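You operate a simulated robot arm through the tools that you are given. There is no shell and no other tool.

The job below is to be done with a simulated robot arm. You get a single attempt, and the scene is never put back.

TASK
Cool both boiled white eggs in a bowl of cold water.
Fine: tip all the water from the red jug into the blue bowl; jug back; eggs in the bowl. Set down upright: measuring jug.

Only the result counts: the job must be done as asked and must still hold three seconds after the hand-in. Knocking over, shifting, dropping, spilling or breaking anything else fails it.

THE ROBOT
A 6-joint arm with a two-finger gripper, fixed in place. Base frame: the origin is on the floor under the middle of its stand, x ahead of it, y to its left, z up. Units: cm, degrees, N and s.
It reaches about 157.2 cm from its shoulder. Its first joint turns from -166.0 to 166.0 degrees. Payload 2.45 kg.
Tool frame: the origin (TCP) lies between the finger pads and is the grasp point; the fingertips stand 2 cm ahead of it; z points along the fingers, y is the line along which they close. The gripper opens to 14 cm; its body begins 16.8 cm behind the TCP.
Orientation is told as [roll, pitch, yaw] about the base's x, y, z axes, in that order, counted from this pose: with the fingers straight down and closing along the base's y, the tool's x points along the base's -x, its y along +y and its z along -z.

THE INTERFACE
- The arm moves only by the tool jog_arm. Its argument "increments" is a list that holds one entry, the list of rows, each a list of 7 numbers: the turn, a rotation vector about the base's x, y, z in degrees, then the shift along the base's x, y, z in cm, then the closure, from 0 (fully open) to 1 (shut). In form: [[[ax, ay, az, x, y, z, grip], ...]]. A call has 1 to 20 rows; each row is the pose to reach, as a shift and turn from the pose commanded when the call began. Rows are played at 5 a second. More than 5 cm and 8.6 degrees between two rows, or a gripper value outside its range, and nothing of the call is played. A pose out of reach is approached as far as the arm can. The call stops where the force on the tool passes 40 N (or 10 N more than at its start, if that is more) or the arm is blocked; 0.2 s more then pass. The fingers move at their own pace (about 4.5 cm/s each) and stop on an object; they squeeze with about 27 N. The grip force told is the motor's: it shows also when the fingers shut on nothing. Time passes only in rows, and 0.2 s behind the last, so rows that repeat a pose let the fingers close. The reply holds the time, the measured pose of the TCP, the force on the tool along the base axes, the opening and the grip force, in the units named above and with some noise, with the torque about the TCP (base axes, N m) and any sound that the robot's microphone picked up, and new pictures: "views" is both (left out), scene, wrist or none.
- Cameras (640 x 400 px; columns grow to the right, rows downward): "scene" is fixed at [5.03, 50.18, 152.01]; the picture's right is [-0.41, -0.91, 0.00], its down [-0.30, 0.13, -0.95] and it looks along [0.86, -0.39, -0.33] (base axes); focal length 330 px, centre (320, 200). "wrist" rides on the gripper at [7.8, 1.1, -20.9] in the tool frame; the picture's right is [-0.14, 0.99, 0.00], its down [-0.92, -0.13, -0.37] and it looks along [-0.37, -0.05, 0.93] (tool axes); focal length 280 px, centre (320, 200). There is no depth. A picture from a camera that has moved, and an enlarged one, comes with that camera's place and axes in the base frame and with its lens.
- enlarge(camera, box): a new picture of the part [left, top, right, bottom] of that camera's present view, enlarged. The clock stands still meanwhile.
- hand_in(): hands the job in; it is judged then, once.

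Places have to be worked out from the pictures, the camera data and where the tool is seen. Open the gripper and draw the arm clear of the work before you hand the job in, unless the task says otherwise.

The tools are called after "Emit:" as a command line: name --argument value ..., lists and objects as JSON in quotes. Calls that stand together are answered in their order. jog_arm: Moves the arm, as the interface text tells. Its arguments: {"type":"object","properties":{"increments":{"type":"array","items":{"type":"array","items":{"type":"array","items":{"type":"number"}}}},"views":{"type":"string","enum":["both","scene","wrist","none"]}},"required":["increments"]} The other tools are called the same way: enlarge (camera, box) takes an enlarged picture of a part of a camera's view; hand_in () hands the job in.

At the start:

```text
time_s: 0.0
ee_pos: [65.64, 21.82, 128.23]
tcp_rot: [0.0, 0.1, 0.0]
force: [-0.6, 0.5, 0.5]
moment: [0.01, 0.01, 0.01]
opening: 14.01
gripper_force: 0.0
```

scene: 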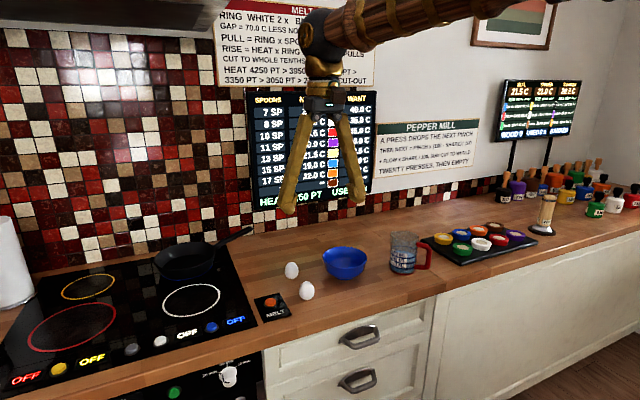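
wrist: 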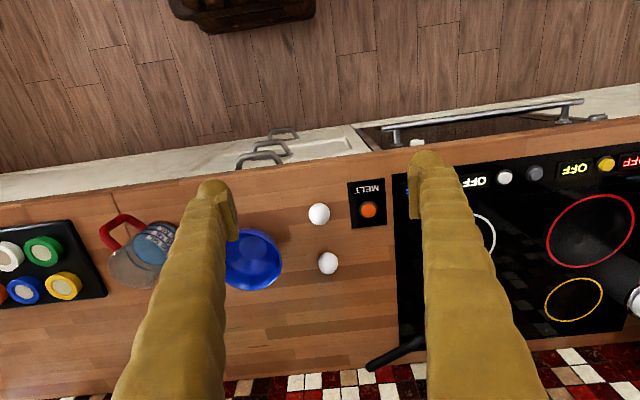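

The pictures show the two white eggs, the blue bowl and the red-handled jug on the counter. I take enlarged views to measure their places.

Emit:
enlarge --camera "scene" --box '[240, 200, 560, 400]'

Emit:
enlarge --camera "wrist" --box '[60, 140, 420, 365]'

Emit:
enlarge --camera "scene" --box '[370, 210, 450, 290]'

```text
2.00 times, centred on (400, 300) of scene
camera zoom: at [5.03, 50.18, 152.01], right [-0.41, -0.91, 0.0], down [-0.3, 0.13, -0.95], along [0.86, -0.39, -0.33], focal length 660 px, centre (160, 0)
```

zoom: 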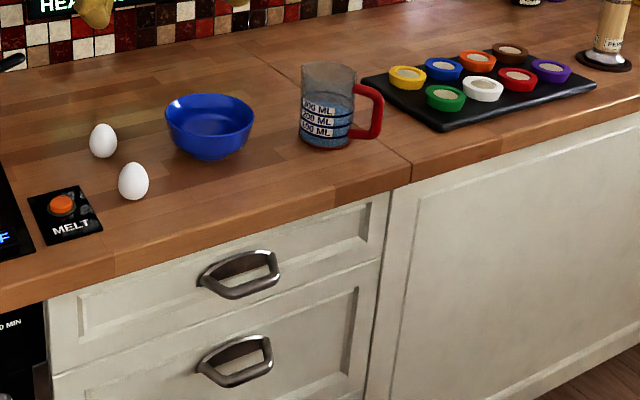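

```text
1.78 times, centred on (240, 252) of wrist
camera zoom: at [57.82, 22.98, 149.01], right [0.14, 0.99, 0.0], down [0.92, -0.13, 0.37], along [0.37, -0.05, -0.93], focal length 498 px, centre (462, 107)
```

zoom: 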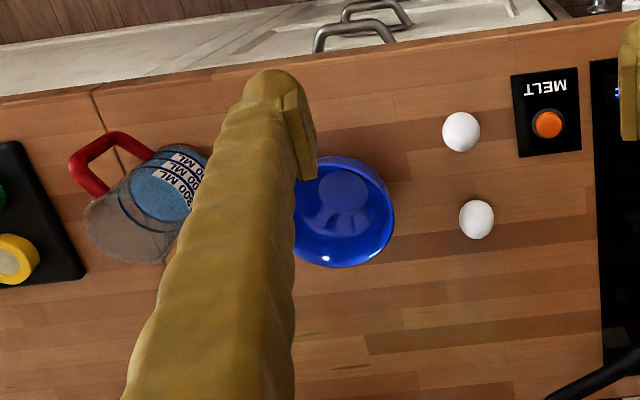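

```text
5.00 times, centred on (410, 250) of scene
camera zoom: at [5.03, 50.18, 152.01], right [-0.41, -0.91, 0.0], down [-0.3, 0.13, -0.95], along [0.86, -0.39, -0.33], focal length 1649 px, centre (-130, -50)
```

zoom: 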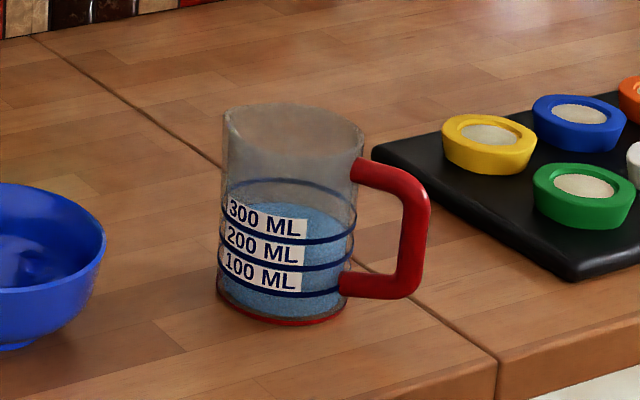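

The two eggs triangulate to about (82.7, 19.5, 94.6) and (95.4, 19.7, 94.4), the bowl to about (89, 3.7) and the jug to about (83, -15), on a counter near z 92. I move the arm sideways, high up, to look at the bowl and then the jug between the fingers.

Emit:
jog_arm --increments '[[[0, 0, 0, 0, -4, 0, 0], [0, 0, 0, 0, -8, 0, 0], [0, 0, 0, 0, -12, 0, 0], [0, 0, 0, 0, -16, 0, 0], [0, 0, 0, 0, -18, 0, 0], [0, 0, 0, 0, -18, 0, 0]]]' --views "wrist"

```text
time_s: 1.4
ee_pos: [65.66, 3.89, 128.14]
tcp_rot: [0.0, 0.0, 0.0]
force: [0.1, 0.9, -1.0]
moment: [-0.02, 0.01, -0.01]
opening: 14.0
gripper_force: 0.1
camera wrist: at [57.82, 5.15, 149.01], right [0.14, 0.99, 0.0], down [0.92, -0.13, 0.37], along [0.36, -0.05, -0.93], focal length 280 px, centre (320, 200)
```

wrist: 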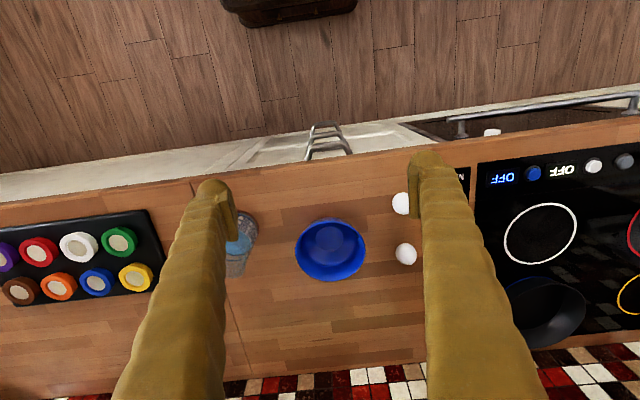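

Emit:
enlarge --camera "wrist" --box '[250, 180, 410, 280]'

Emit:
jog_arm --increments '[[[0, 0, 0, 0, -4, 0, 0], [0, 0, 0, 0, -8, 0, 0], [0, 0, 0, 0, -12, 0, 0], [0, 0, 0, 0, -16, 0, 0], [0, 0, 0, 0, -19, 0, 0], [0, 0, 0, 0, -19, 0, 0]]]' --views "wrist"

Emit:
enlarge --camera "wrist" --box '[240, 170, 400, 270]'

```text
4.00 times, centred on (330, 230) of wrist
camera zoom: at [57.82, 5.15, 149.01], right [0.14, 0.99, 0.0], down [0.92, -0.13, 0.37], along [0.36, -0.05, -0.93], focal length 1122 px, centre (280, 80)
```

zoom: 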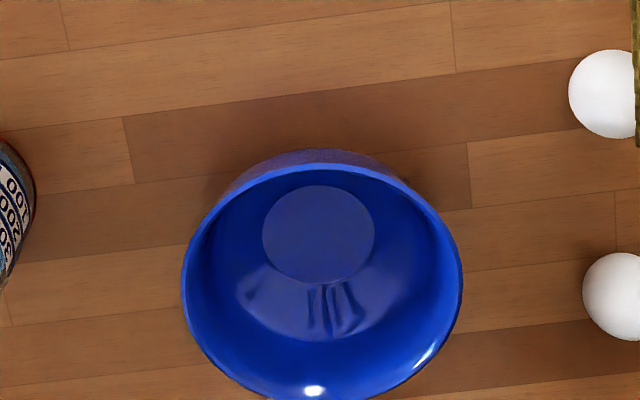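

```text
time_s: 2.8
ee_pos: [65.62, -15.02, 128.17]
tcp_rot: [0.0, -0.1, 0.0]
force: [0.3, -0.2, 0.5]
moment: [0.0, 0.02, -0.01]
opening: 14.01
gripper_force: 0.1
camera wrist: at [57.74, -13.85, 149.08], right [0.14, 0.99, 0.0], down [0.92, -0.13, 0.37], along [0.37, -0.05, -0.93], focal length 280 px, centre (320, 200)
```

wrist: 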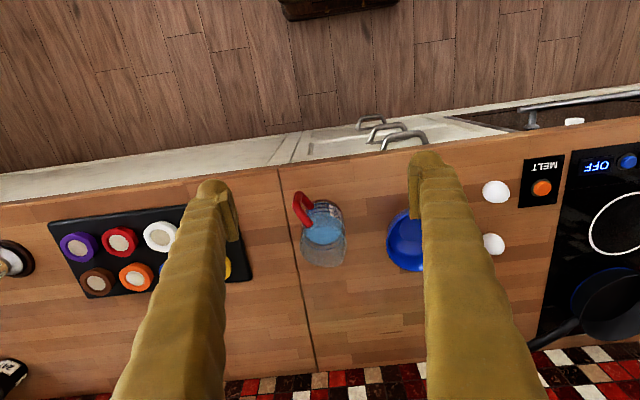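

```text
4.00 times, centred on (320, 220) of wrist
camera zoom: at [57.74, -13.85, 149.08], right [0.14, 0.99, 0.0], down [0.92, -0.13, 0.37], along [0.37, -0.05, -0.93], focal length 1122 px, centre (320, 120)
```

zoom: 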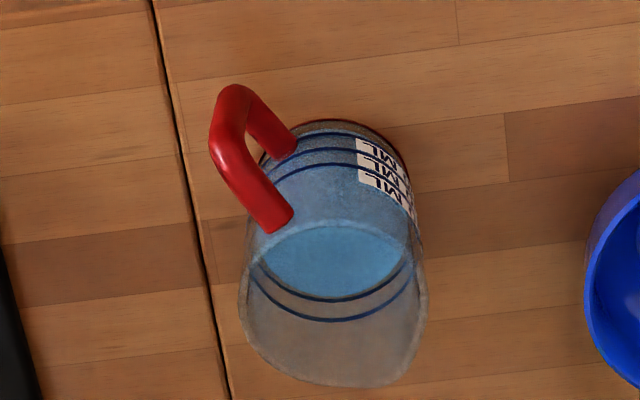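

Jug axis is at about (84.4, -16.7), standing from z≈92 to z≈104.7, with its handle pointing toward about (-0.86, -0.51). Before planning the grasp I check the gripper's finger shape and the jug mouth in the scene camera.

Emit:
jog_arm --increments '[[[0, 0, 5, 0, 0, 0, 0], [0, 0, 10, 0, 0, 0, 0], [0, 0, 15, 0, 0, 0, 0], [0, 0, 20, 0, 0, 0, 0], [0, 0, 25, 0, 0, 0, 0], [0, 0, 31, 0, 0, 0, 0], [0, 0, 31, 0, 0, 0, 0]]]' --views "both"

Emit:
enlarge --camera "scene" --box '[330, 60, 490, 280]'

Emit:
enlarge --camera "scene" --box '[380, 222, 444, 262]'

```text
time_s: 4.4
ee_pos: [65.64, -15.08, 128.17]
tcp_rot: [0.0, 0.0, 31.0]
force: [0.0, 0.7, -0.4]
moment: [0.01, 0.04, -0.03]
opening: 14.0
gripper_force: 0.1
camera wrist: at [58.33, -18.14, 149.02], right [-0.39, 0.92, 0.0], down [0.85, 0.37, 0.37], along [0.34, 0.14, -0.93], focal length 280 px, centre (320, 200)
```

scene: 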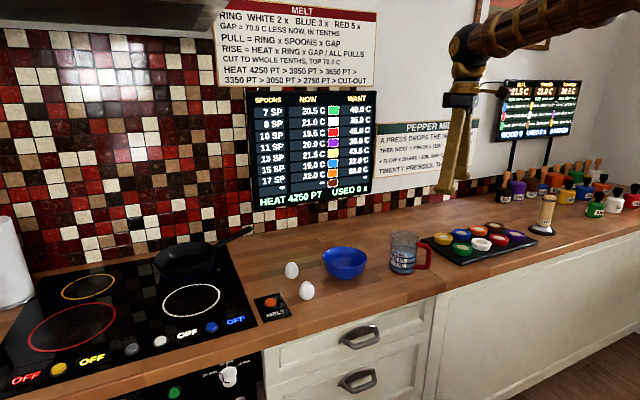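
wrist: 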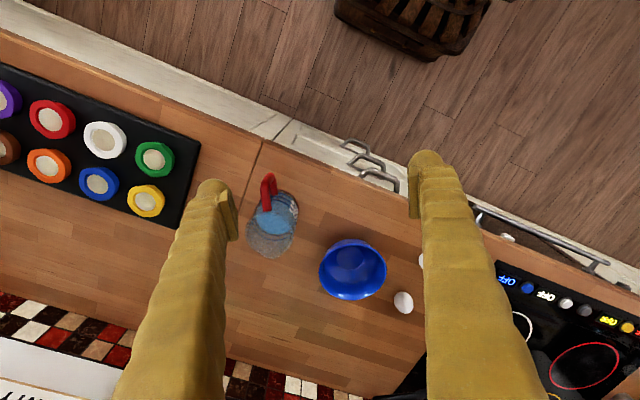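

```text
1.82 times, centred on (410, 170) of scene
camera zoom: at [5.03, 50.18, 152.01], right [-0.41, -0.91, 0.0], down [-0.3, 0.13, -0.95], along [0.86, -0.39, -0.33], focal length 600 px, centre (156, 254)
```

zoom: 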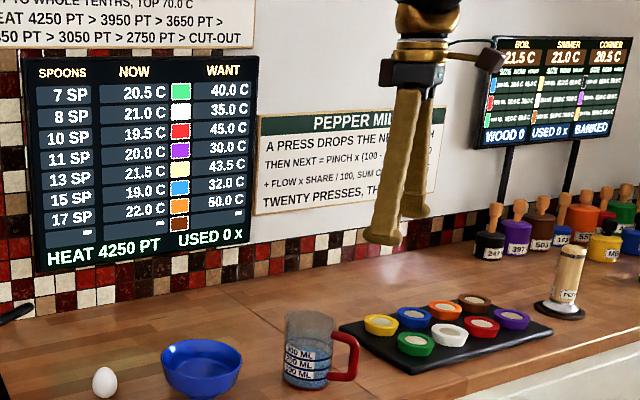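

```text
10.00 times, centred on (412, 242) of scene
camera zoom: at [5.03, 50.18, 152.01], right [-0.41, -0.91, 0.0], down [-0.3, 0.13, -0.95], along [0.86, -0.39, -0.33], focal length 3299 px, centre (-600, -220)
```

zoom: 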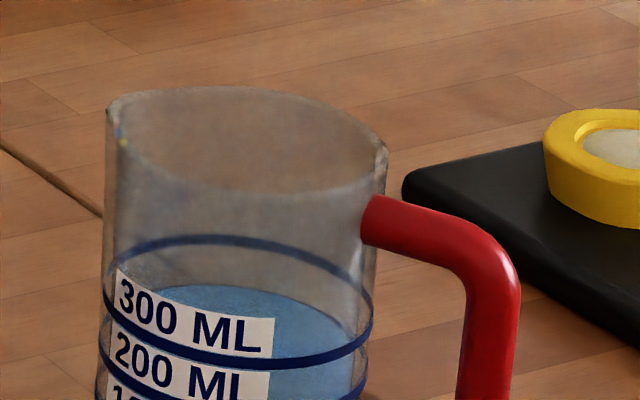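

I zoom on the jug in the wrist view to pin down the handle direction and axis.

Emit:
enlarge --camera "wrist" --box '[230, 165, 310, 265]'

```text
4.00 times, centred on (270, 215) of wrist
camera zoom: at [58.33, -18.14, 149.02], right [-0.39, 0.92, 0.0], down [0.85, 0.37, 0.37], along [0.34, 0.14, -0.93], focal length 1122 px, centre (520, 140)
```

zoom: 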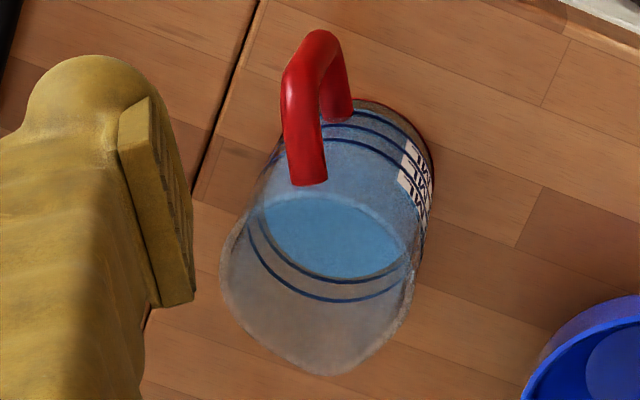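

The handle points along azimuth about 211°, so an approach with azimuth 31° puts the handle between the fingers. I pitch the gripper up to point forward and 30° down, still high above the counter, and shift a little back.

Emit:
jog_arm --increments '[[[2.6, -4.3, 0, 0, -1, 0, 0], [5.15, -8.6, 0, 0, -2, 0, 0], [7.7, -12.9, 0, 0, -3, 0, 0], [10.3, -17.1, 0, 0, -4, 0, 0], [12.9, -21.4, 0, 0, -5, 0, 0], [15.5, -25.7, 0, 0, -6, 0, 0], [18.0, -30.0, 0, 0, -7, 0, 0], [20.6, -34.3, 0, 0, -8, 0, 0], [23.2, -38.6, 0, 0, -9, 0, 0], [25.8, -42.8, 0, 0, -10, 0, 0], [28.3, -47.1, 0, 0, -11, 0, 0], [30.9, -51.4, 0, 0, -11, 0, 0], [30.9, -51.4, 0, 0, -11, 0, 0]]]' --views "both"

```text
time_s: 7.2
ee_pos: [65.44, -26.24, 128.19]
tcp_rot: [0.0, -60.1, 31.0]
force: [0.7, -0.2, -0.3]
moment: [-0.01, 0.0, -0.01]
opening: 13.99
gripper_force: 0.1
camera wrist: at [46.12, -36.56, 131.77], right [-0.45, 0.88, 0.12], down [0.19, -0.04, 0.98], along [0.87, 0.47, -0.15], focal length 280 px, centre (320, 200)
```

scene: 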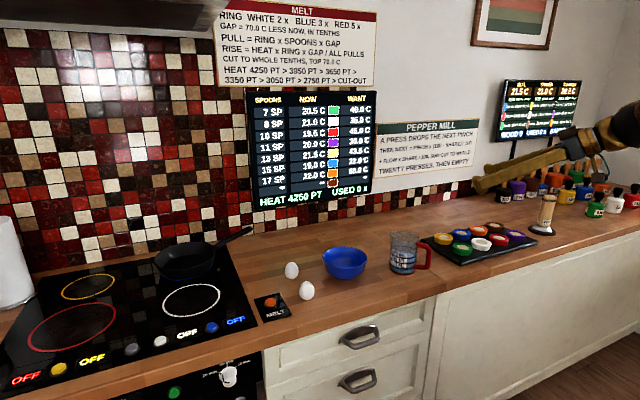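
wrist: 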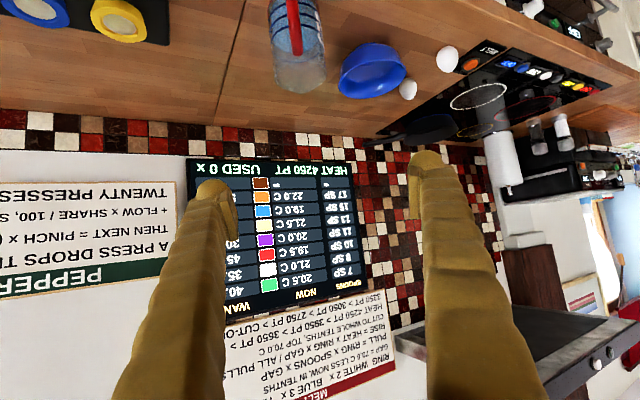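

The gripper now points forward, 30° down, at azimuth 31°. I lower it to a stand-off point about 20 cm before the jug along the approach line.

Emit:
jog_arm --increments '[[[0, 0, 0, 1, 0.1, -4, 0], [0, 0, 0, 2, 0.2, -8, 0], [0, 0, 0, 3, 0.3, -12, 0], [0, 0, 0, 4, 0.3, -16, 0], [0, 0, 0, 4.1, 0.3, -19.7, 0], [0, 0, 0, 4.1, 0.3, -19.7, 0]]]' --views "both"

Emit:
enlarge --camera "scene" --box '[360, 160, 560, 285]'

```text
time_s: 8.6
ee_pos: [69.58, -26.16, 108.72]
tcp_rot: [0.1, -60.0, 30.9]
force: [-0.5, 0.0, -0.5]
moment: [0.01, 0.0, 0.03]
opening: 14.0
gripper_force: 0.0
camera wrist: at [50.12, -36.42, 112.28], right [-0.45, 0.88, 0.12], down [0.19, -0.04, 0.98], along [0.87, 0.47, -0.15], focal length 280 px, centre (320, 200)
```

scene: 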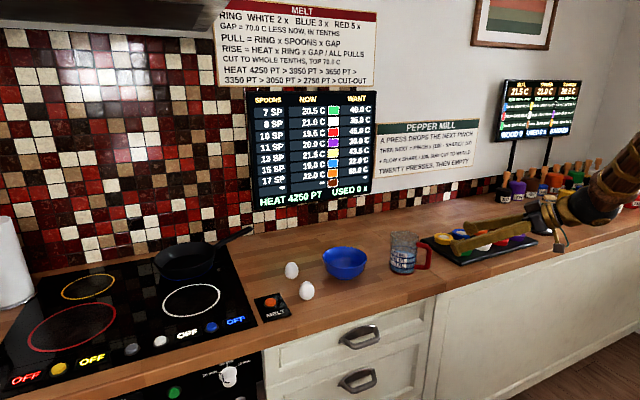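
wrist: 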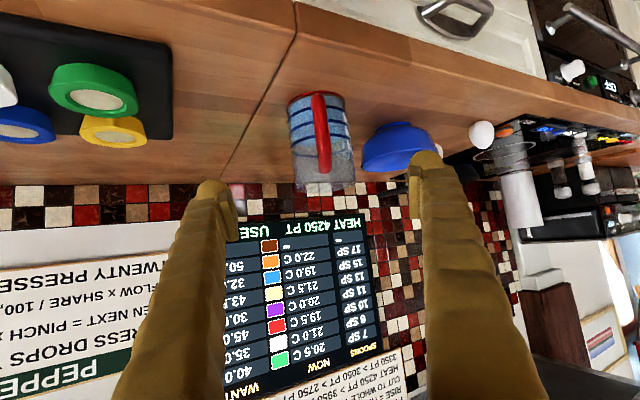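

```text
3.20 times, centred on (460, 222) of scene
camera zoom: at [5.03, 50.18, 152.01], right [-0.41, -0.91, 0.0], down [-0.3, 0.13, -0.95], along [0.86, -0.39, -0.33], focal length 1056 px, centre (-128, 128)
```

zoom: 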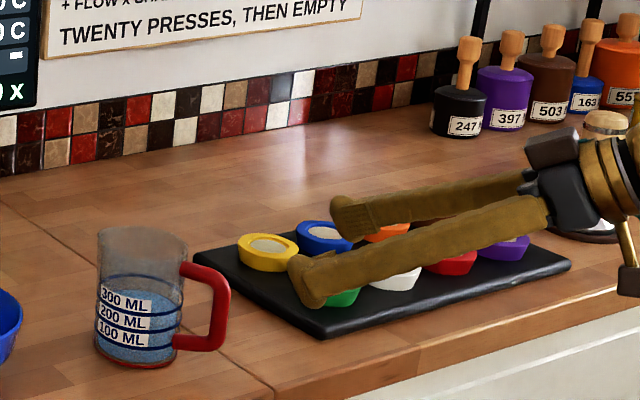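

The jug and its handle sit centred between the fingers in the wrist view. I advance 12 cm along the approach line and check again.

Emit:
jog_arm --increments '[[[0, 0, 0, 2.2, 1.35, -1.5, 0], [0, 0, 0, 4.4, 2.7, -3.0, 0], [0, 0, 0, 6.6, 4.05, -4.5, 0], [0, 0, 0, 8.9, 5.4, -6.0, 0], [0, 0, 0, 8.9, 5.4, -6.0, 0]]]' --views "both"

Emit:
enlarge --camera "scene" --box '[360, 180, 520, 280]'

```text
time_s: 9.8
ee_pos: [78.62, -20.56, 102.65]
tcp_rot: [0.1, -60.0, 30.9]
force: [0.5, 0.1, 0.5]
moment: [-0.02, 0.01, -0.01]
opening: 13.99
gripper_force: 0.0
camera wrist: at [59.15, -30.79, 106.15], right [-0.45, 0.88, 0.12], down [0.19, -0.04, 0.98], along [0.87, 0.46, -0.15], focal length 280 px, centre (320, 200)
```

scene: 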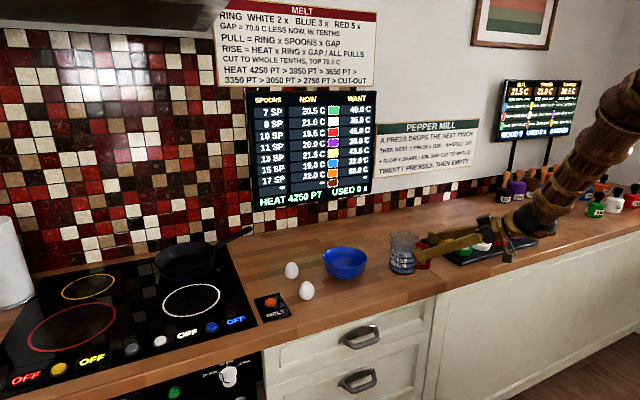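
wrist: 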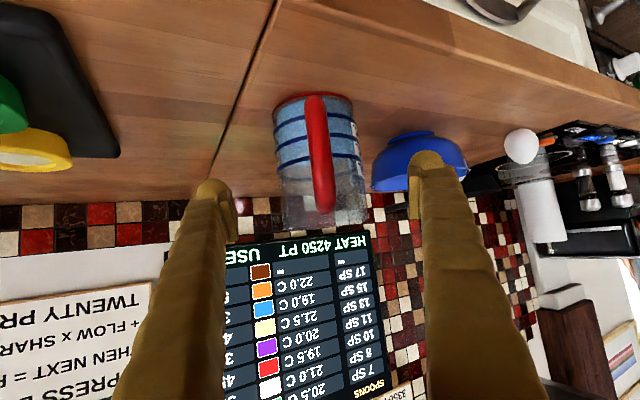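

```text
4.00 times, centred on (440, 230) of scene
camera zoom: at [5.03, 50.18, 152.01], right [-0.41, -0.91, 0.0], down [-0.3, 0.13, -0.95], along [0.86, -0.39, -0.33], focal length 1320 px, centre (-160, 80)
```

zoom: 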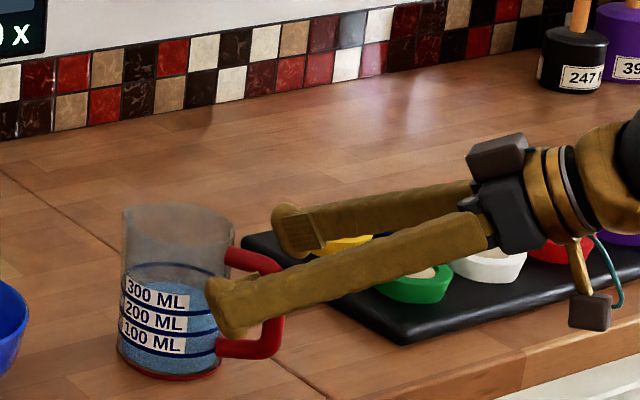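

Still centred, with the camera block well above the counter edge. I advance the last stretch to bring the TCP onto the jug axis at z≈98.5, fingers still open.

Emit:
jog_arm --increments '[[[0, 0, 0, 2.0, 1.2, -1.4, 0], [0, 0, 0, 4.0, 2.4, -2.8, 0], [0, 0, 0, 6.1, 3.75, -4.1, 0], [0, 0, 0, 6.1, 3.75, -4.1, 0]]]' --views "both"

Emit:
enlarge --camera "scene" --box '[360, 200, 488, 280]'

```text
time_s: 10.8
ee_pos: [84.79, -16.78, 98.38]
tcp_rot: [0.0, -60.1, 31.1]
force: [-0.4, 0.5, -1.0]
moment: [-0.01, -0.01, -0.01]
opening: 13.99
gripper_force: 0.0
camera wrist: at [65.28, -27.1, 102.02], right [-0.45, 0.88, 0.12], down [0.19, -0.04, 0.98], along [0.87, 0.46, -0.15], focal length 280 px, centre (320, 200)
```

scene: 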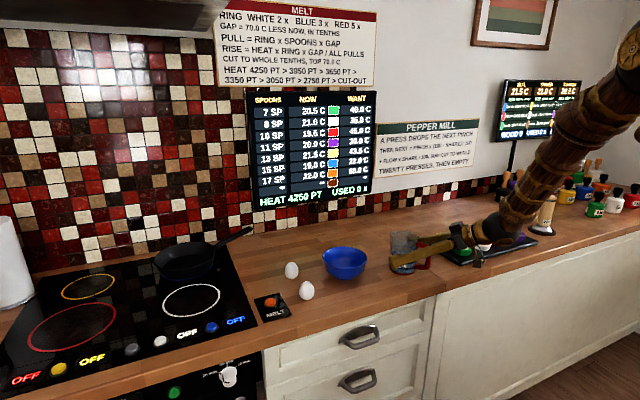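
wrist: 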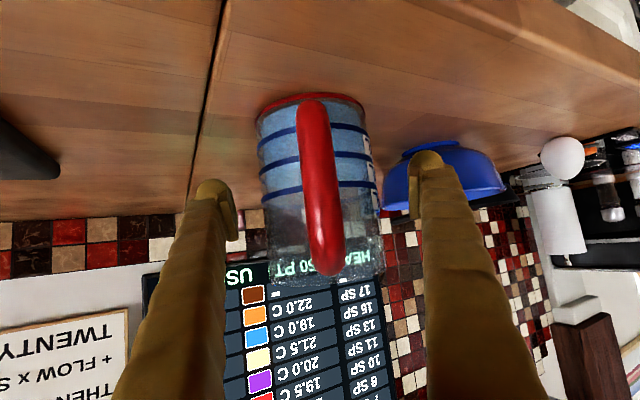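

```text
5.00 times, centred on (424, 240) of scene
camera zoom: at [5.03, 50.18, 152.01], right [-0.41, -0.91, 0.0], down [-0.3, 0.13, -0.95], along [0.86, -0.39, -0.33], focal length 1649 px, centre (-200, 0)
```

zoom: 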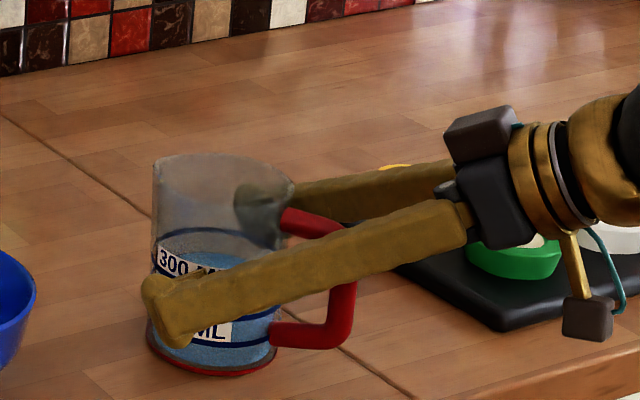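

The fingers straddle the jug evenly with the handle in between. I close part way first, then fully onto the body.

Emit:
jog_arm --increments '[[[0, 0, 0, 0, 0, 0, 0.2], [0, 0, 0, 0, 0, 0, 0.3], [0, 0, 0, 0, 0, 0, 0.4], [0, 0, 0, 0, 0, 0, 0.5], [0, 0, 0, 0, 0, 0, 0.6], [0, 0, 0, 0, 0, 0, 0.8], [0, 0, 0, 0, 0, 0, 1], [0, 0, 0, 0, 0, 0, 1]]]' --views "both"

Emit:
enlarge --camera "scene" --box '[360, 200, 488, 280]'

```text
time_s: 12.6
ee_pos: [84.68, -16.7, 98.43]
tcp_rot: [0.0, -60.1, 30.9]
force: [0.1, -2.4, 1.9]
moment: [0.08, 0.05, 0.03]
opening: 9.12
gripper_force: 27.0
camera wrist: at [65.26, -27.11, 102.03], right [-0.45, 0.88, 0.12], down [0.19, -0.04, 0.98], along [0.87, 0.46, -0.15], focal length 280 px, centre (320, 200)
```

scene: 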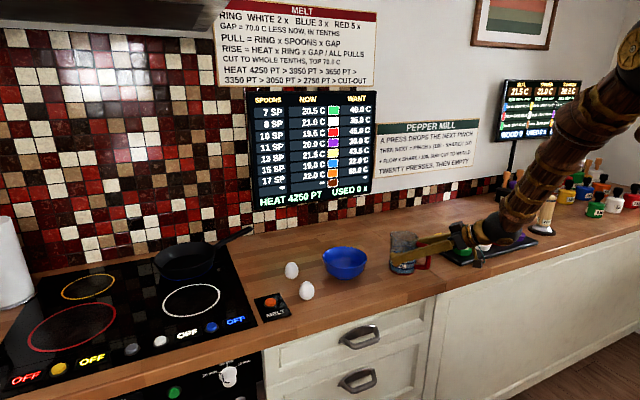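
wrist: 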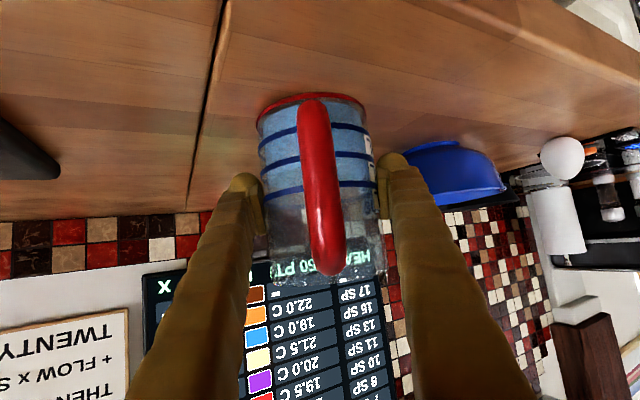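

```text
5.00 times, centred on (424, 240) of scene
camera zoom: at [5.03, 50.18, 152.01], right [-0.41, -0.91, 0.0], down [-0.3, 0.13, -0.95], along [0.86, -0.39, -0.33], focal length 1649 px, centre (-200, 0)
```

zoom: 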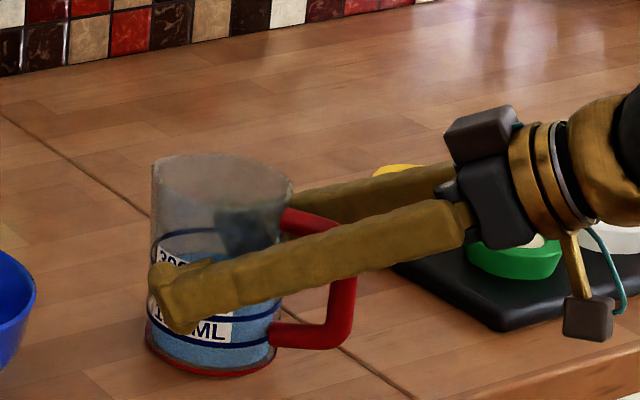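

The jug is held at 9.1 cm opening with 27 N. I lift it slowly straight up and check that it stays firm.

Emit:
jog_arm --increments '[[[0, 0, 0, 0, 0, 0.5, 1], [0, 0, 0, 0, 0, 1.0, 1], [0, 0, 0, 0, 0, 2, 1], [0, 0, 0, 0, 0, 3, 1], [0, 0, 0, 0, 0, 4, 1], [0, 0, 0, 0, 0, 4, 1]]]' --views "both"

Emit:
enlarge --camera "scene" --box '[360, 190, 488, 270]'

```text
time_s: 14.0
ee_pos: [84.85, -16.77, 102.4]
tcp_rot: [0.0, -60.0, 30.9]
force: [-0.4, -0.6, -3.6]
moment: [0.03, -0.06, -0.02]
opening: 9.1
gripper_force: 27.2
camera wrist: at [65.34, -27.0, 106.01], right [-0.45, 0.88, 0.12], down [0.19, -0.04, 0.98], along [0.87, 0.47, -0.15], focal length 280 px, centre (320, 200)
```

scene: 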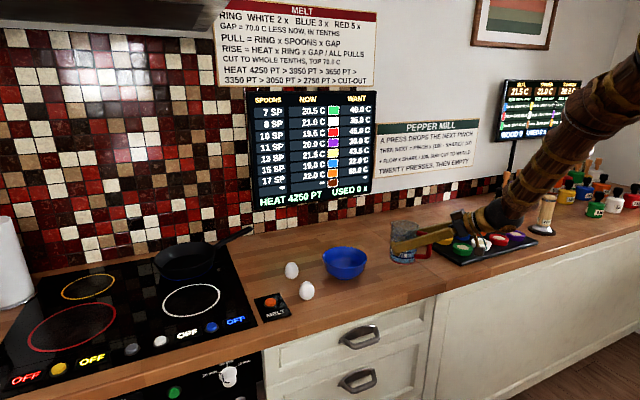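
wrist: 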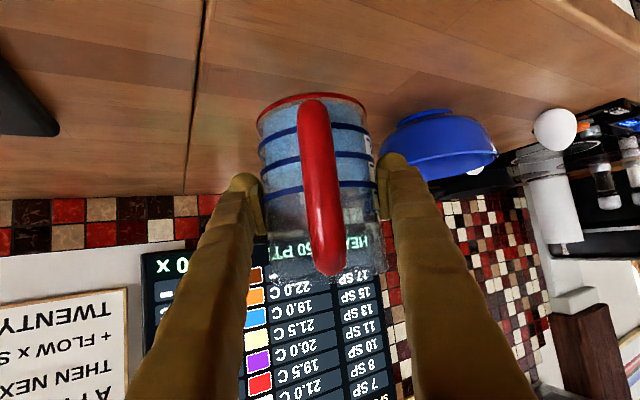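

```text
5.00 times, centred on (424, 230) of scene
camera zoom: at [5.03, 50.18, 152.01], right [-0.41, -0.91, 0.0], down [-0.3, 0.13, -0.95], along [0.86, -0.39, -0.33], focal length 1649 px, centre (-200, 50)
```

zoom: 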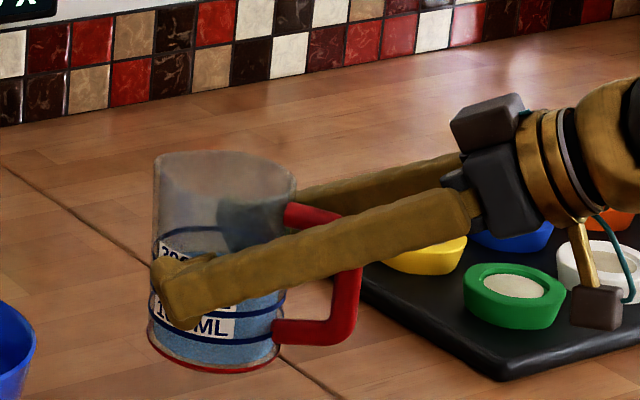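

The jug is held firmly (about 4 N load). I raise it to TCP z≈112 and carry it level to the right side of the bowl, ready to tip to the left over the bowl's middle.

Emit:
jog_arm --increments '[[[0, 0, 0, 0, 0, 1.5, 1], [0, 0, 0, 0, 0, 3.5, 1], [0, 0, 0, 0, 0, 5.5, 1], [0, 0, 0, 0, 0, 7.5, 1], [0, 0, 0, 0, 0, 9, 1], [0, 0, 0, 0.3, 0.5, 9.6, 1], [0, 0, 0, 1.2, 2, 9.6, 1], [0, 0, 0, 2.4, 4, 9.6, 1], [0, 0, 0, 3.6, 6, 9.6, 1], [0, 0, 0, 4.8, 8, 9.6, 1], [0, 0, 0, 6.0, 10, 9.6, 1], [0, 0, 0, 7.0, 11.8, 9.6, 1], [0, 0, 0, 7.7, 12.9, 9.6, 1], [0, 0, 0, 8.0, 13.4, 9.6, 1], [0, 0, 0, 8.0, 13.4, 9.6, 1]]]' --views "both"

Emit:
enlarge --camera "scene" --box '[280, 170, 440, 290]'

```text
time_s: 17.2
ee_pos: [92.78, -3.37, 112.01]
tcp_rot: [0.1, -60.0, 30.9]
force: [-0.4, -0.1, -3.6]
moment: [0.03, -0.04, -0.01]
opening: 9.12
gripper_force: 26.9
camera wrist: at [73.36, -13.64, 115.68], right [-0.45, 0.88, 0.12], down [0.19, -0.04, 0.98], along [0.87, 0.47, -0.15], focal length 280 px, centre (320, 200)
```

scene: 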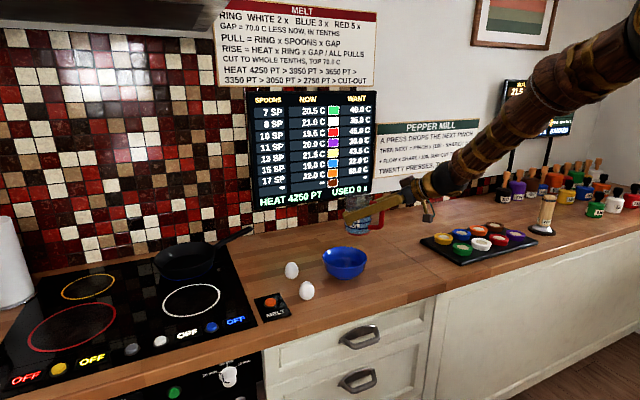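
wrist: 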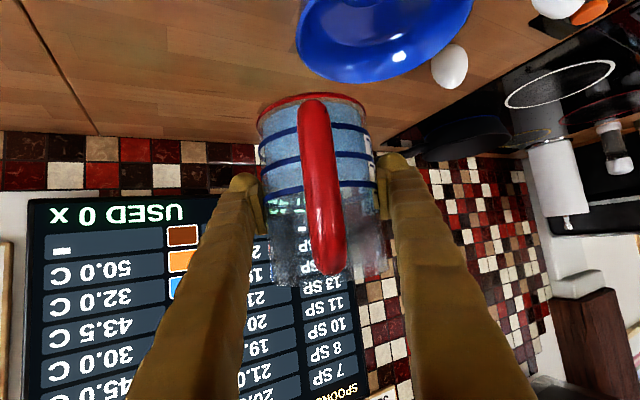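

```text
3.33 times, centred on (360, 230) of scene
camera zoom: at [5.03, 50.18, 152.01], right [-0.41, -0.91, 0.0], down [-0.3, 0.13, -0.95], along [0.86, -0.39, -0.33], focal length 1100 px, centre (187, 100)
```

zoom: 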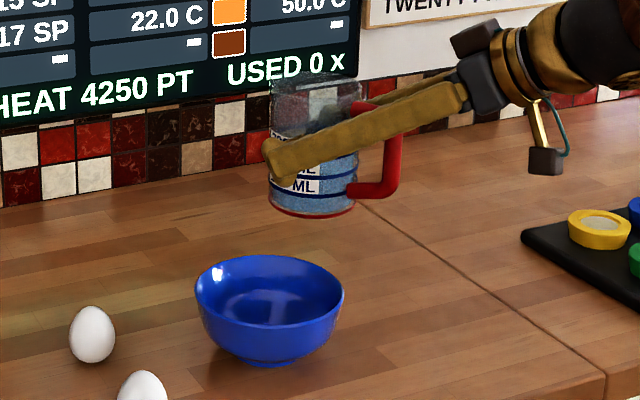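

Jug is level, to the right of and above the bowl. I now tip it leftward by 45°, which should not spill yet, lowering a little, and check alignment of the lip over the bowl.

Emit:
jog_arm --increments '[[[-4.3, -2.6, 0, 0, 0, -0.2, 1], [-8.6, -5.2, 0, 0, 0, -0.4, 1], [-12.9, -7.7, 0, 0, 0, -0.6, 1], [-17.1, -10.3, 0, 0, 0, -0.8, 1], [-21.4, -12.9, 0, 0, 0, -1.0, 1], [-25.7, -15.5, 0, 0, 0, -1.2, 1], [-30.0, -18.0, 0, 0, 0, -1.4, 1], [-34.3, -20.6, 0, 0, 0, -1.6, 1], [-38.6, -23.2, 0, 0, 0, -1.8, 1], [-38.6, -23.2, 0, 0, 0, -2, 1]]]' --views "both"

Emit:
enlarge --camera "scene" --box '[280, 170, 440, 290]'

```text
time_s: 19.4
ee_pos: [94.37, -5.93, 117.45]
tcp_rot: [-55.9, -38.5, 79.2]
force: [-0.7, 0.2, -4.6]
moment: [0.08, -0.05, -0.01]
opening: 9.09
gripper_force: 27.2
out of reach, approached as far as the arm can: row 7, 8, 9, 10
camera wrist: at [74.41, -15.05, 120.99], right [-0.43, 0.71, -0.56], down [-0.13, 0.56, 0.82], along [0.89, 0.43, -0.15], focal length 280 px, centre (320, 200)
```

scene: 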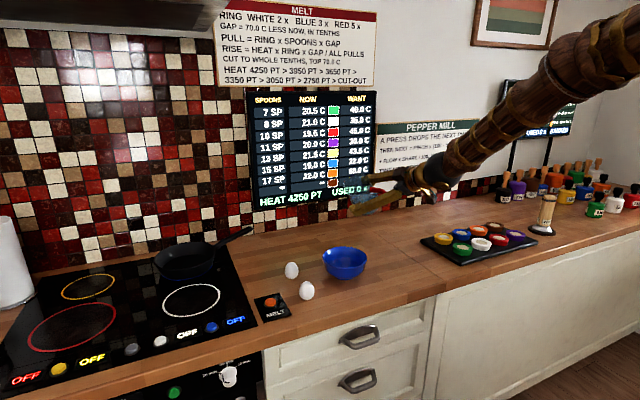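
wrist: 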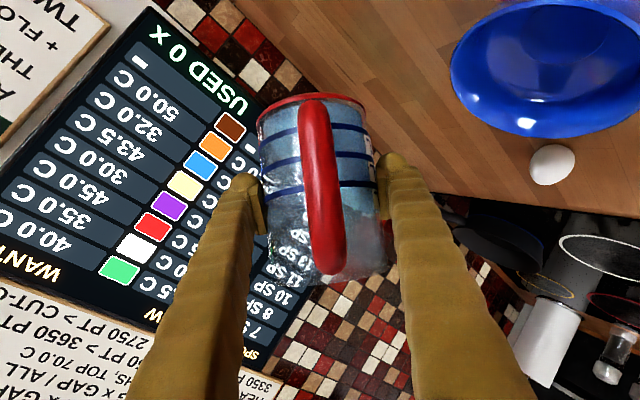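

```text
3.33 times, centred on (360, 230) of scene
camera zoom: at [5.03, 50.18, 152.01], right [-0.41, -0.91, 0.0], down [-0.3, 0.13, -0.95], along [0.86, -0.39, -0.33], focal length 1100 px, centre (187, 100)
```

zoom: 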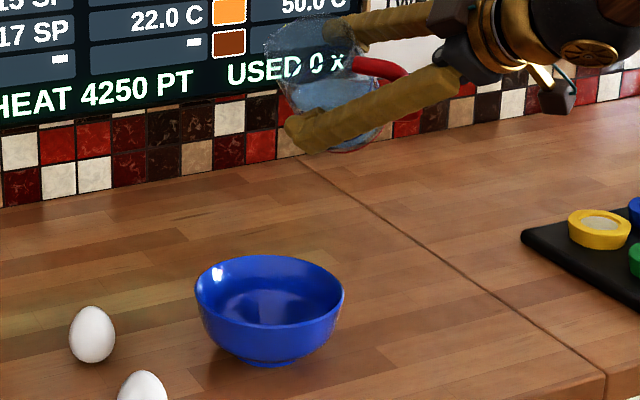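

The arm could not reach that tilt (position drifted up and aside); nothing has spilled as the jug is only about 40° tilted and still high. I reverse to level first and will then pour by pitching forward instead, where the wrist stays farther out.

Emit:
jog_arm --increments '[[[4.3, 2.6, 0, 0, 0, 0.4, 1], [8.6, 5.2, 0, 0, 0, 0.8, 1], [12.9, 7.7, 0, 0, 0, 1.2, 1], [17.1, 10.3, 0, 0, 0, 1.6, 1], [21.4, 12.9, 0, 0, 0, 2.0, 1], [25.7, 15.5, 0, 0, 0, 2.4, 1], [30.0, 18.0, 0, 0, 0, 2.8, 1], [34.3, 20.6, 0, 0, 0, 3.4, 1], [38.6, 23.2, 0, 0, 0, 4, 1], [38.6, 23.2, 0, 0, 0, 4, 1]]]' --views "both"

Emit:
enlarge --camera "scene" --box '[280, 170, 440, 290]'

```text
time_s: 21.6
ee_pos: [94.57, -5.76, 121.12]
tcp_rot: [8.8, -58.4, 28.0]
force: [-0.6, 0.9, -2.6]
moment: [0.03, -0.03, -0.01]
opening: 9.05
gripper_force: 26.9
camera wrist: at [76.33, -17.68, 125.33], right [-0.51, 0.84, 0.2], down [0.25, -0.07, 0.96], along [0.82, 0.54, -0.17], focal length 280 px, centre (320, 200)
```

scene: 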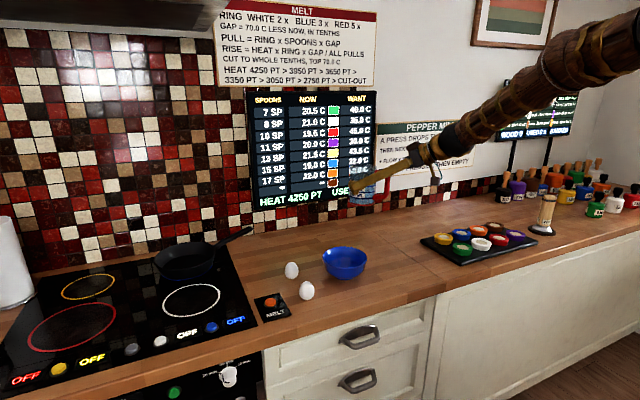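
wrist: 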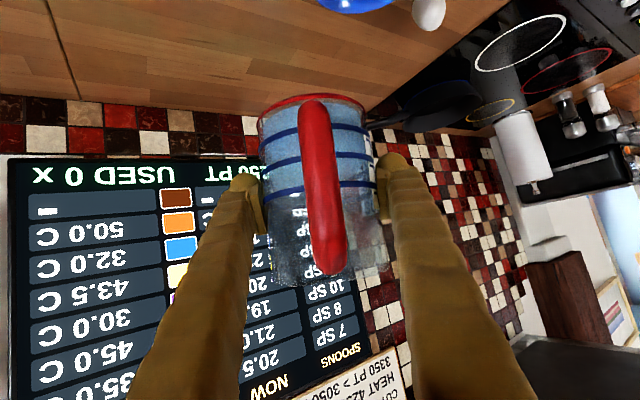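

```text
3.33 times, centred on (360, 230) of scene
camera zoom: at [5.03, 50.18, 152.01], right [-0.41, -0.91, 0.0], down [-0.3, 0.13, -0.95], along [0.86, -0.39, -0.33], focal length 1100 px, centre (187, 100)
```

zoom: 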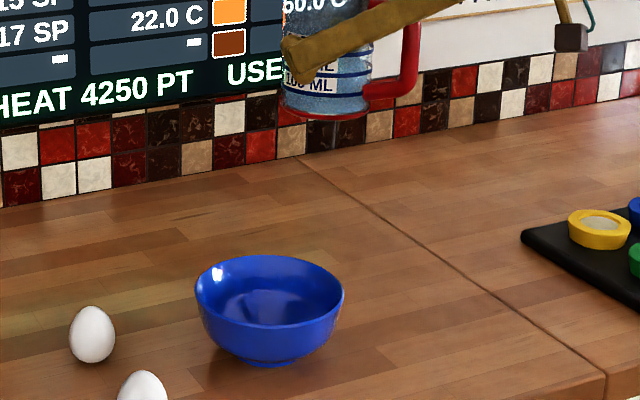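

Commanded pose follows the reached one; the jug is now nearly level (about 5° off) at z 121. I correct the residual tilt first.

Emit:
jog_arm --increments '[[[-1.6, -1.8, -2.2, -1, 0, -1, 1], [-3.3, -3.55, -4.5, -2, 0.3, -2, 1], [-3.3, -3.55, -4.5, -2, 0.3, -2, 1]]]' --views "none"

```text
time_s: 22.4
ee_pos: [92.72, -5.29, 119.17]
tcp_rot: [-0.3, -59.9, 31.2]
force: [0.8, -0.3, -4.1]
moment: [0.04, -0.05, 0.0]
opening: 9.06
gripper_force: 27.2
```

Level again. Now I yaw the gripper to azimuth 80° (jug facing +y) while moving to the right of the bowl at height, to test that this branch is reachable.

Emit:
jog_arm --increments '[[[0, 0, 6, -0.6, 0.1, -0.3, 1], [0, 0, 12, -1.2, 0.3, -0.7, 1], [0, 0, 18, -1.9, 0.5, -1.1, 1], [0, 0, 24, -2.6, 0.6, -1.5, 1], [0, 0, 30, -3.3, 0.8, -1.9, 1], [0, 0, 36, -4.0, 0.9, -2.3, 1], [0, 0, 42, -4.6, 1.1, -2.7, 1], [0, 0, 48.8, -5.2, 1.2, -3.0, 1], [0, 0, 48.8, -5.2, 1.2, -3.0, 1]]]' --views "both"

```text
time_s: 24.4
ee_pos: [87.52, -4.16, 116.15]
tcp_rot: [-0.3, -59.9, 80.1]
force: [-0.2, -0.5, -4.2]
moment: [0.05, 0.01, 0.0]
opening: 9.03
gripper_force: 26.6
camera wrist: at [82.5, -25.52, 119.86], right [-0.96, 0.24, 0.12], down [0.15, 0.12, 0.98], along [0.22, 0.96, -0.15], focal length 280 px, centre (320, 200)
```

scene: 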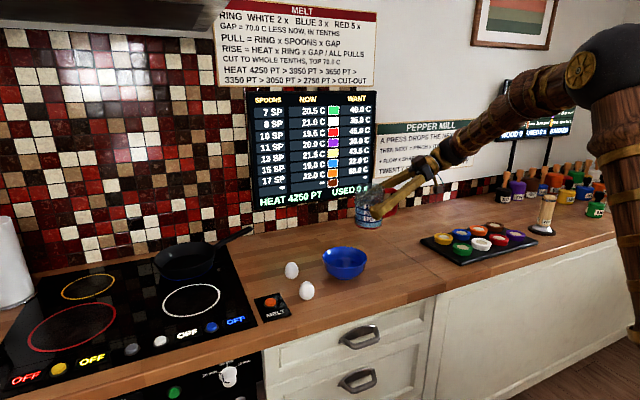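
wrist: 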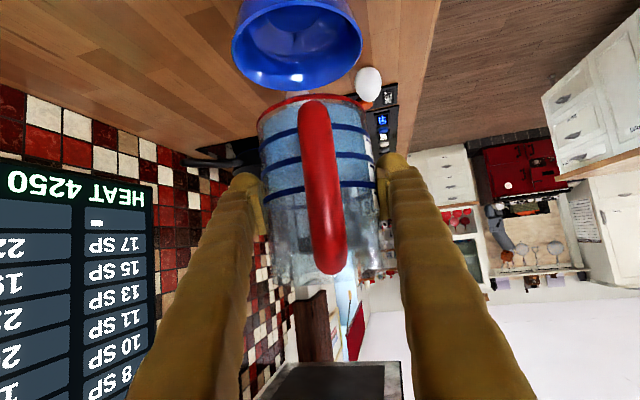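

This branch reached exactly, with the jug level. Now I pitch the jug forward (toward +y) by 45° as a test, still before water would leave it, descending slightly.

Emit:
jog_arm --increments '[[[-4.9, 0.9, 0, 0, 0, -0.5, 1], [-9.85, 1.7, 0, 0, 0, -1.0, 1], [-14.8, 2.6, 0, 0, 0, -1.5, 1], [-19.7, 3.5, 0, 0, 0, -2.0, 1], [-24.6, 4.35, 0, 0, 0, -2.5, 1], [-29.55, 5.2, 0, 0, 0, -3.0, 1], [-34.5, 6.1, 0, 0, 0, -3.5, 1], [-39.4, 7.0, 0, 0, 0, -4.0, 1], [-44.3, 7.8, 0, 0, 0, -5, 1], [-44.3, 7.8, 0, 0, 0, -5, 1]]]' --views "both"

Emit:
enlarge --camera "scene" --box '[280, 170, 440, 290]'

```text
time_s: 26.6
ee_pos: [87.53, -4.26, 111.17]
tcp_rot: [-0.3, -15.0, 80.0]
force: [0.1, 0.6, -3.9]
moment: [0.08, -0.04, -0.01]
opening: 9.05
gripper_force: 26.8
camera wrist: at [84.11, -16.67, 129.35], right [-0.95, 0.3, 0.03], down [0.26, 0.76, 0.59], along [0.16, 0.57, -0.8], focal length 280 px, centre (320, 200)
```

scene: 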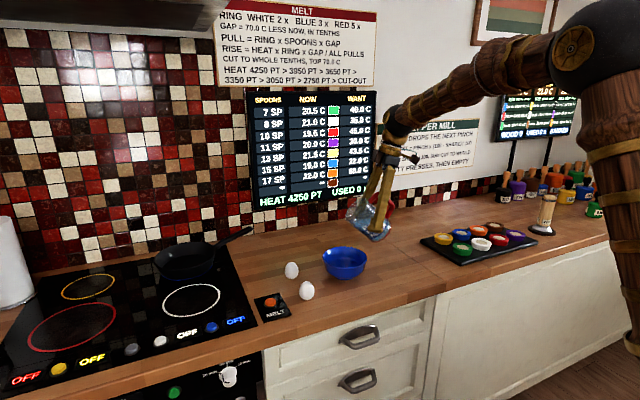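
wrist: 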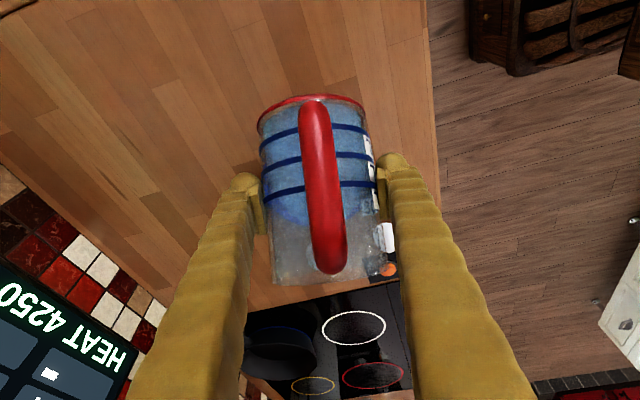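

```text
3.33 times, centred on (360, 230) of scene
camera zoom: at [5.03, 50.18, 152.01], right [-0.41, -0.91, 0.0], down [-0.3, 0.13, -0.95], along [0.86, -0.39, -0.33], focal length 1100 px, centre (187, 100)
```

zoom: 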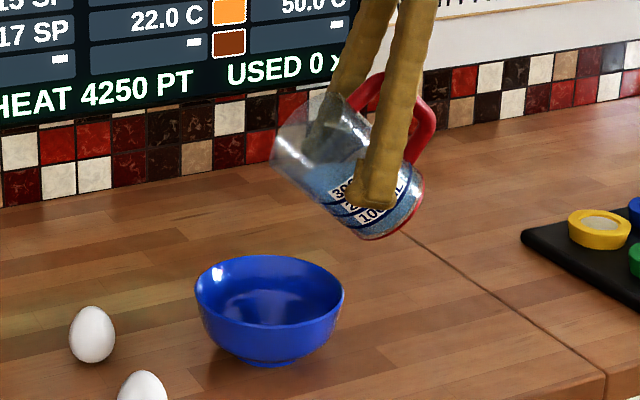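

The jug tilted exactly 45° with its lip over the bowl's centre (about (88.8, 3.4)) and water still inside. I lower it closer to the bowl and tip on slowly to 60°.

Emit:
jog_arm --increments '[[[0, 0, 0, 0, 0, -1.5, 1], [0, 0, 0, 0, 0, -3, 1], [0, 0, 0, 0, 0, -4.2, 1], [-2.46, 0.43, 0, 0, 0, -4.3, 1], [-4.92, 0.87, 0, 0, 0, -4.4, 1], [-7.4, 1.3, 0, 0, 0, -4.5, 1], [-9.85, 1.74, 0, 0, 0, -4.6, 1], [-11.8, 2.1, 0, 0, 0, -4.6, 1], [-13.8, 2.4, 0, 0, 0, -4.6, 1], [-14.8, 2.6, 0, 0, 0, -4.6, 1], [-14.8, 2.6, 0, 0, 0, -4.6, 1]]]' --views "both"

Emit:
enlarge --camera "scene" --box '[280, 180, 440, 300]'

```text
time_s: 29.0
ee_pos: [87.54, -4.16, 106.72]
tcp_rot: [-0.3, 0.1, 80.0]
force: [0.0, 0.0, -4.0]
moment: [0.05, 0.0, 0.01]
opening: 9.02
gripper_force: 26.9
camera wrist: at [84.93, -11.48, 127.56], right [-0.95, 0.31, -0.01], down [0.28, 0.89, 0.37], along [0.12, 0.35, -0.93], focal length 280 px, centre (320, 200)
```

scene: 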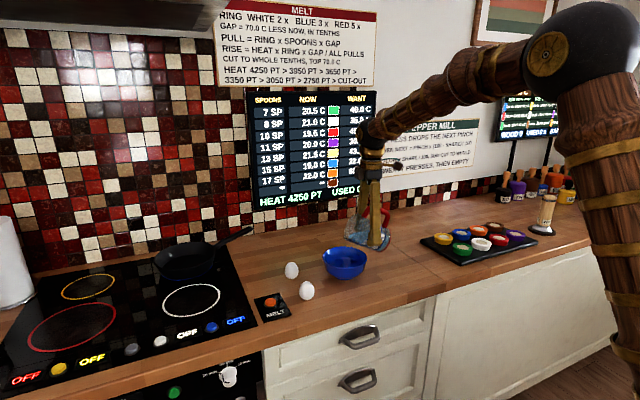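
wrist: 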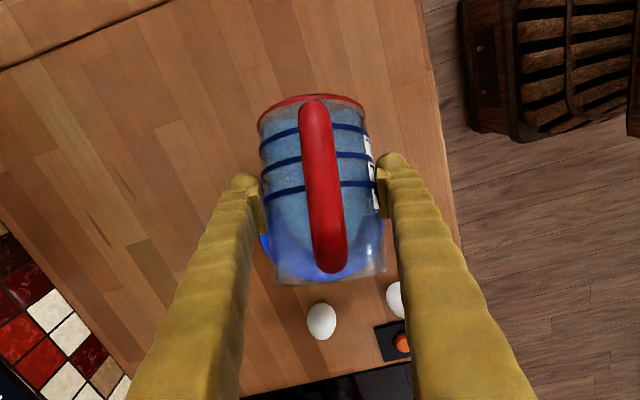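

```text
3.33 times, centred on (360, 240) of scene
camera zoom: at [5.03, 50.18, 152.01], right [-0.41, -0.91, 0.0], down [-0.3, 0.13, -0.95], along [0.86, -0.39, -0.33], focal length 1100 px, centre (187, 67)
```

zoom: 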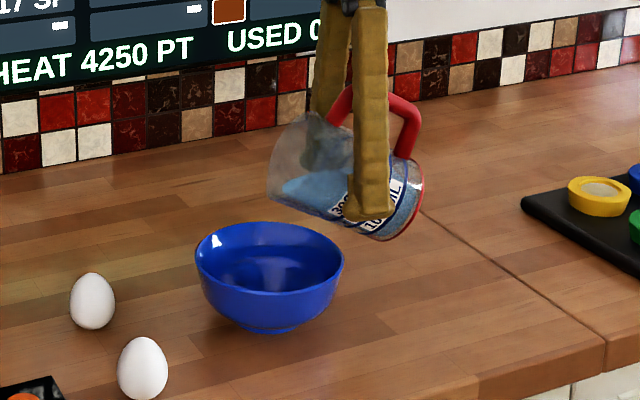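

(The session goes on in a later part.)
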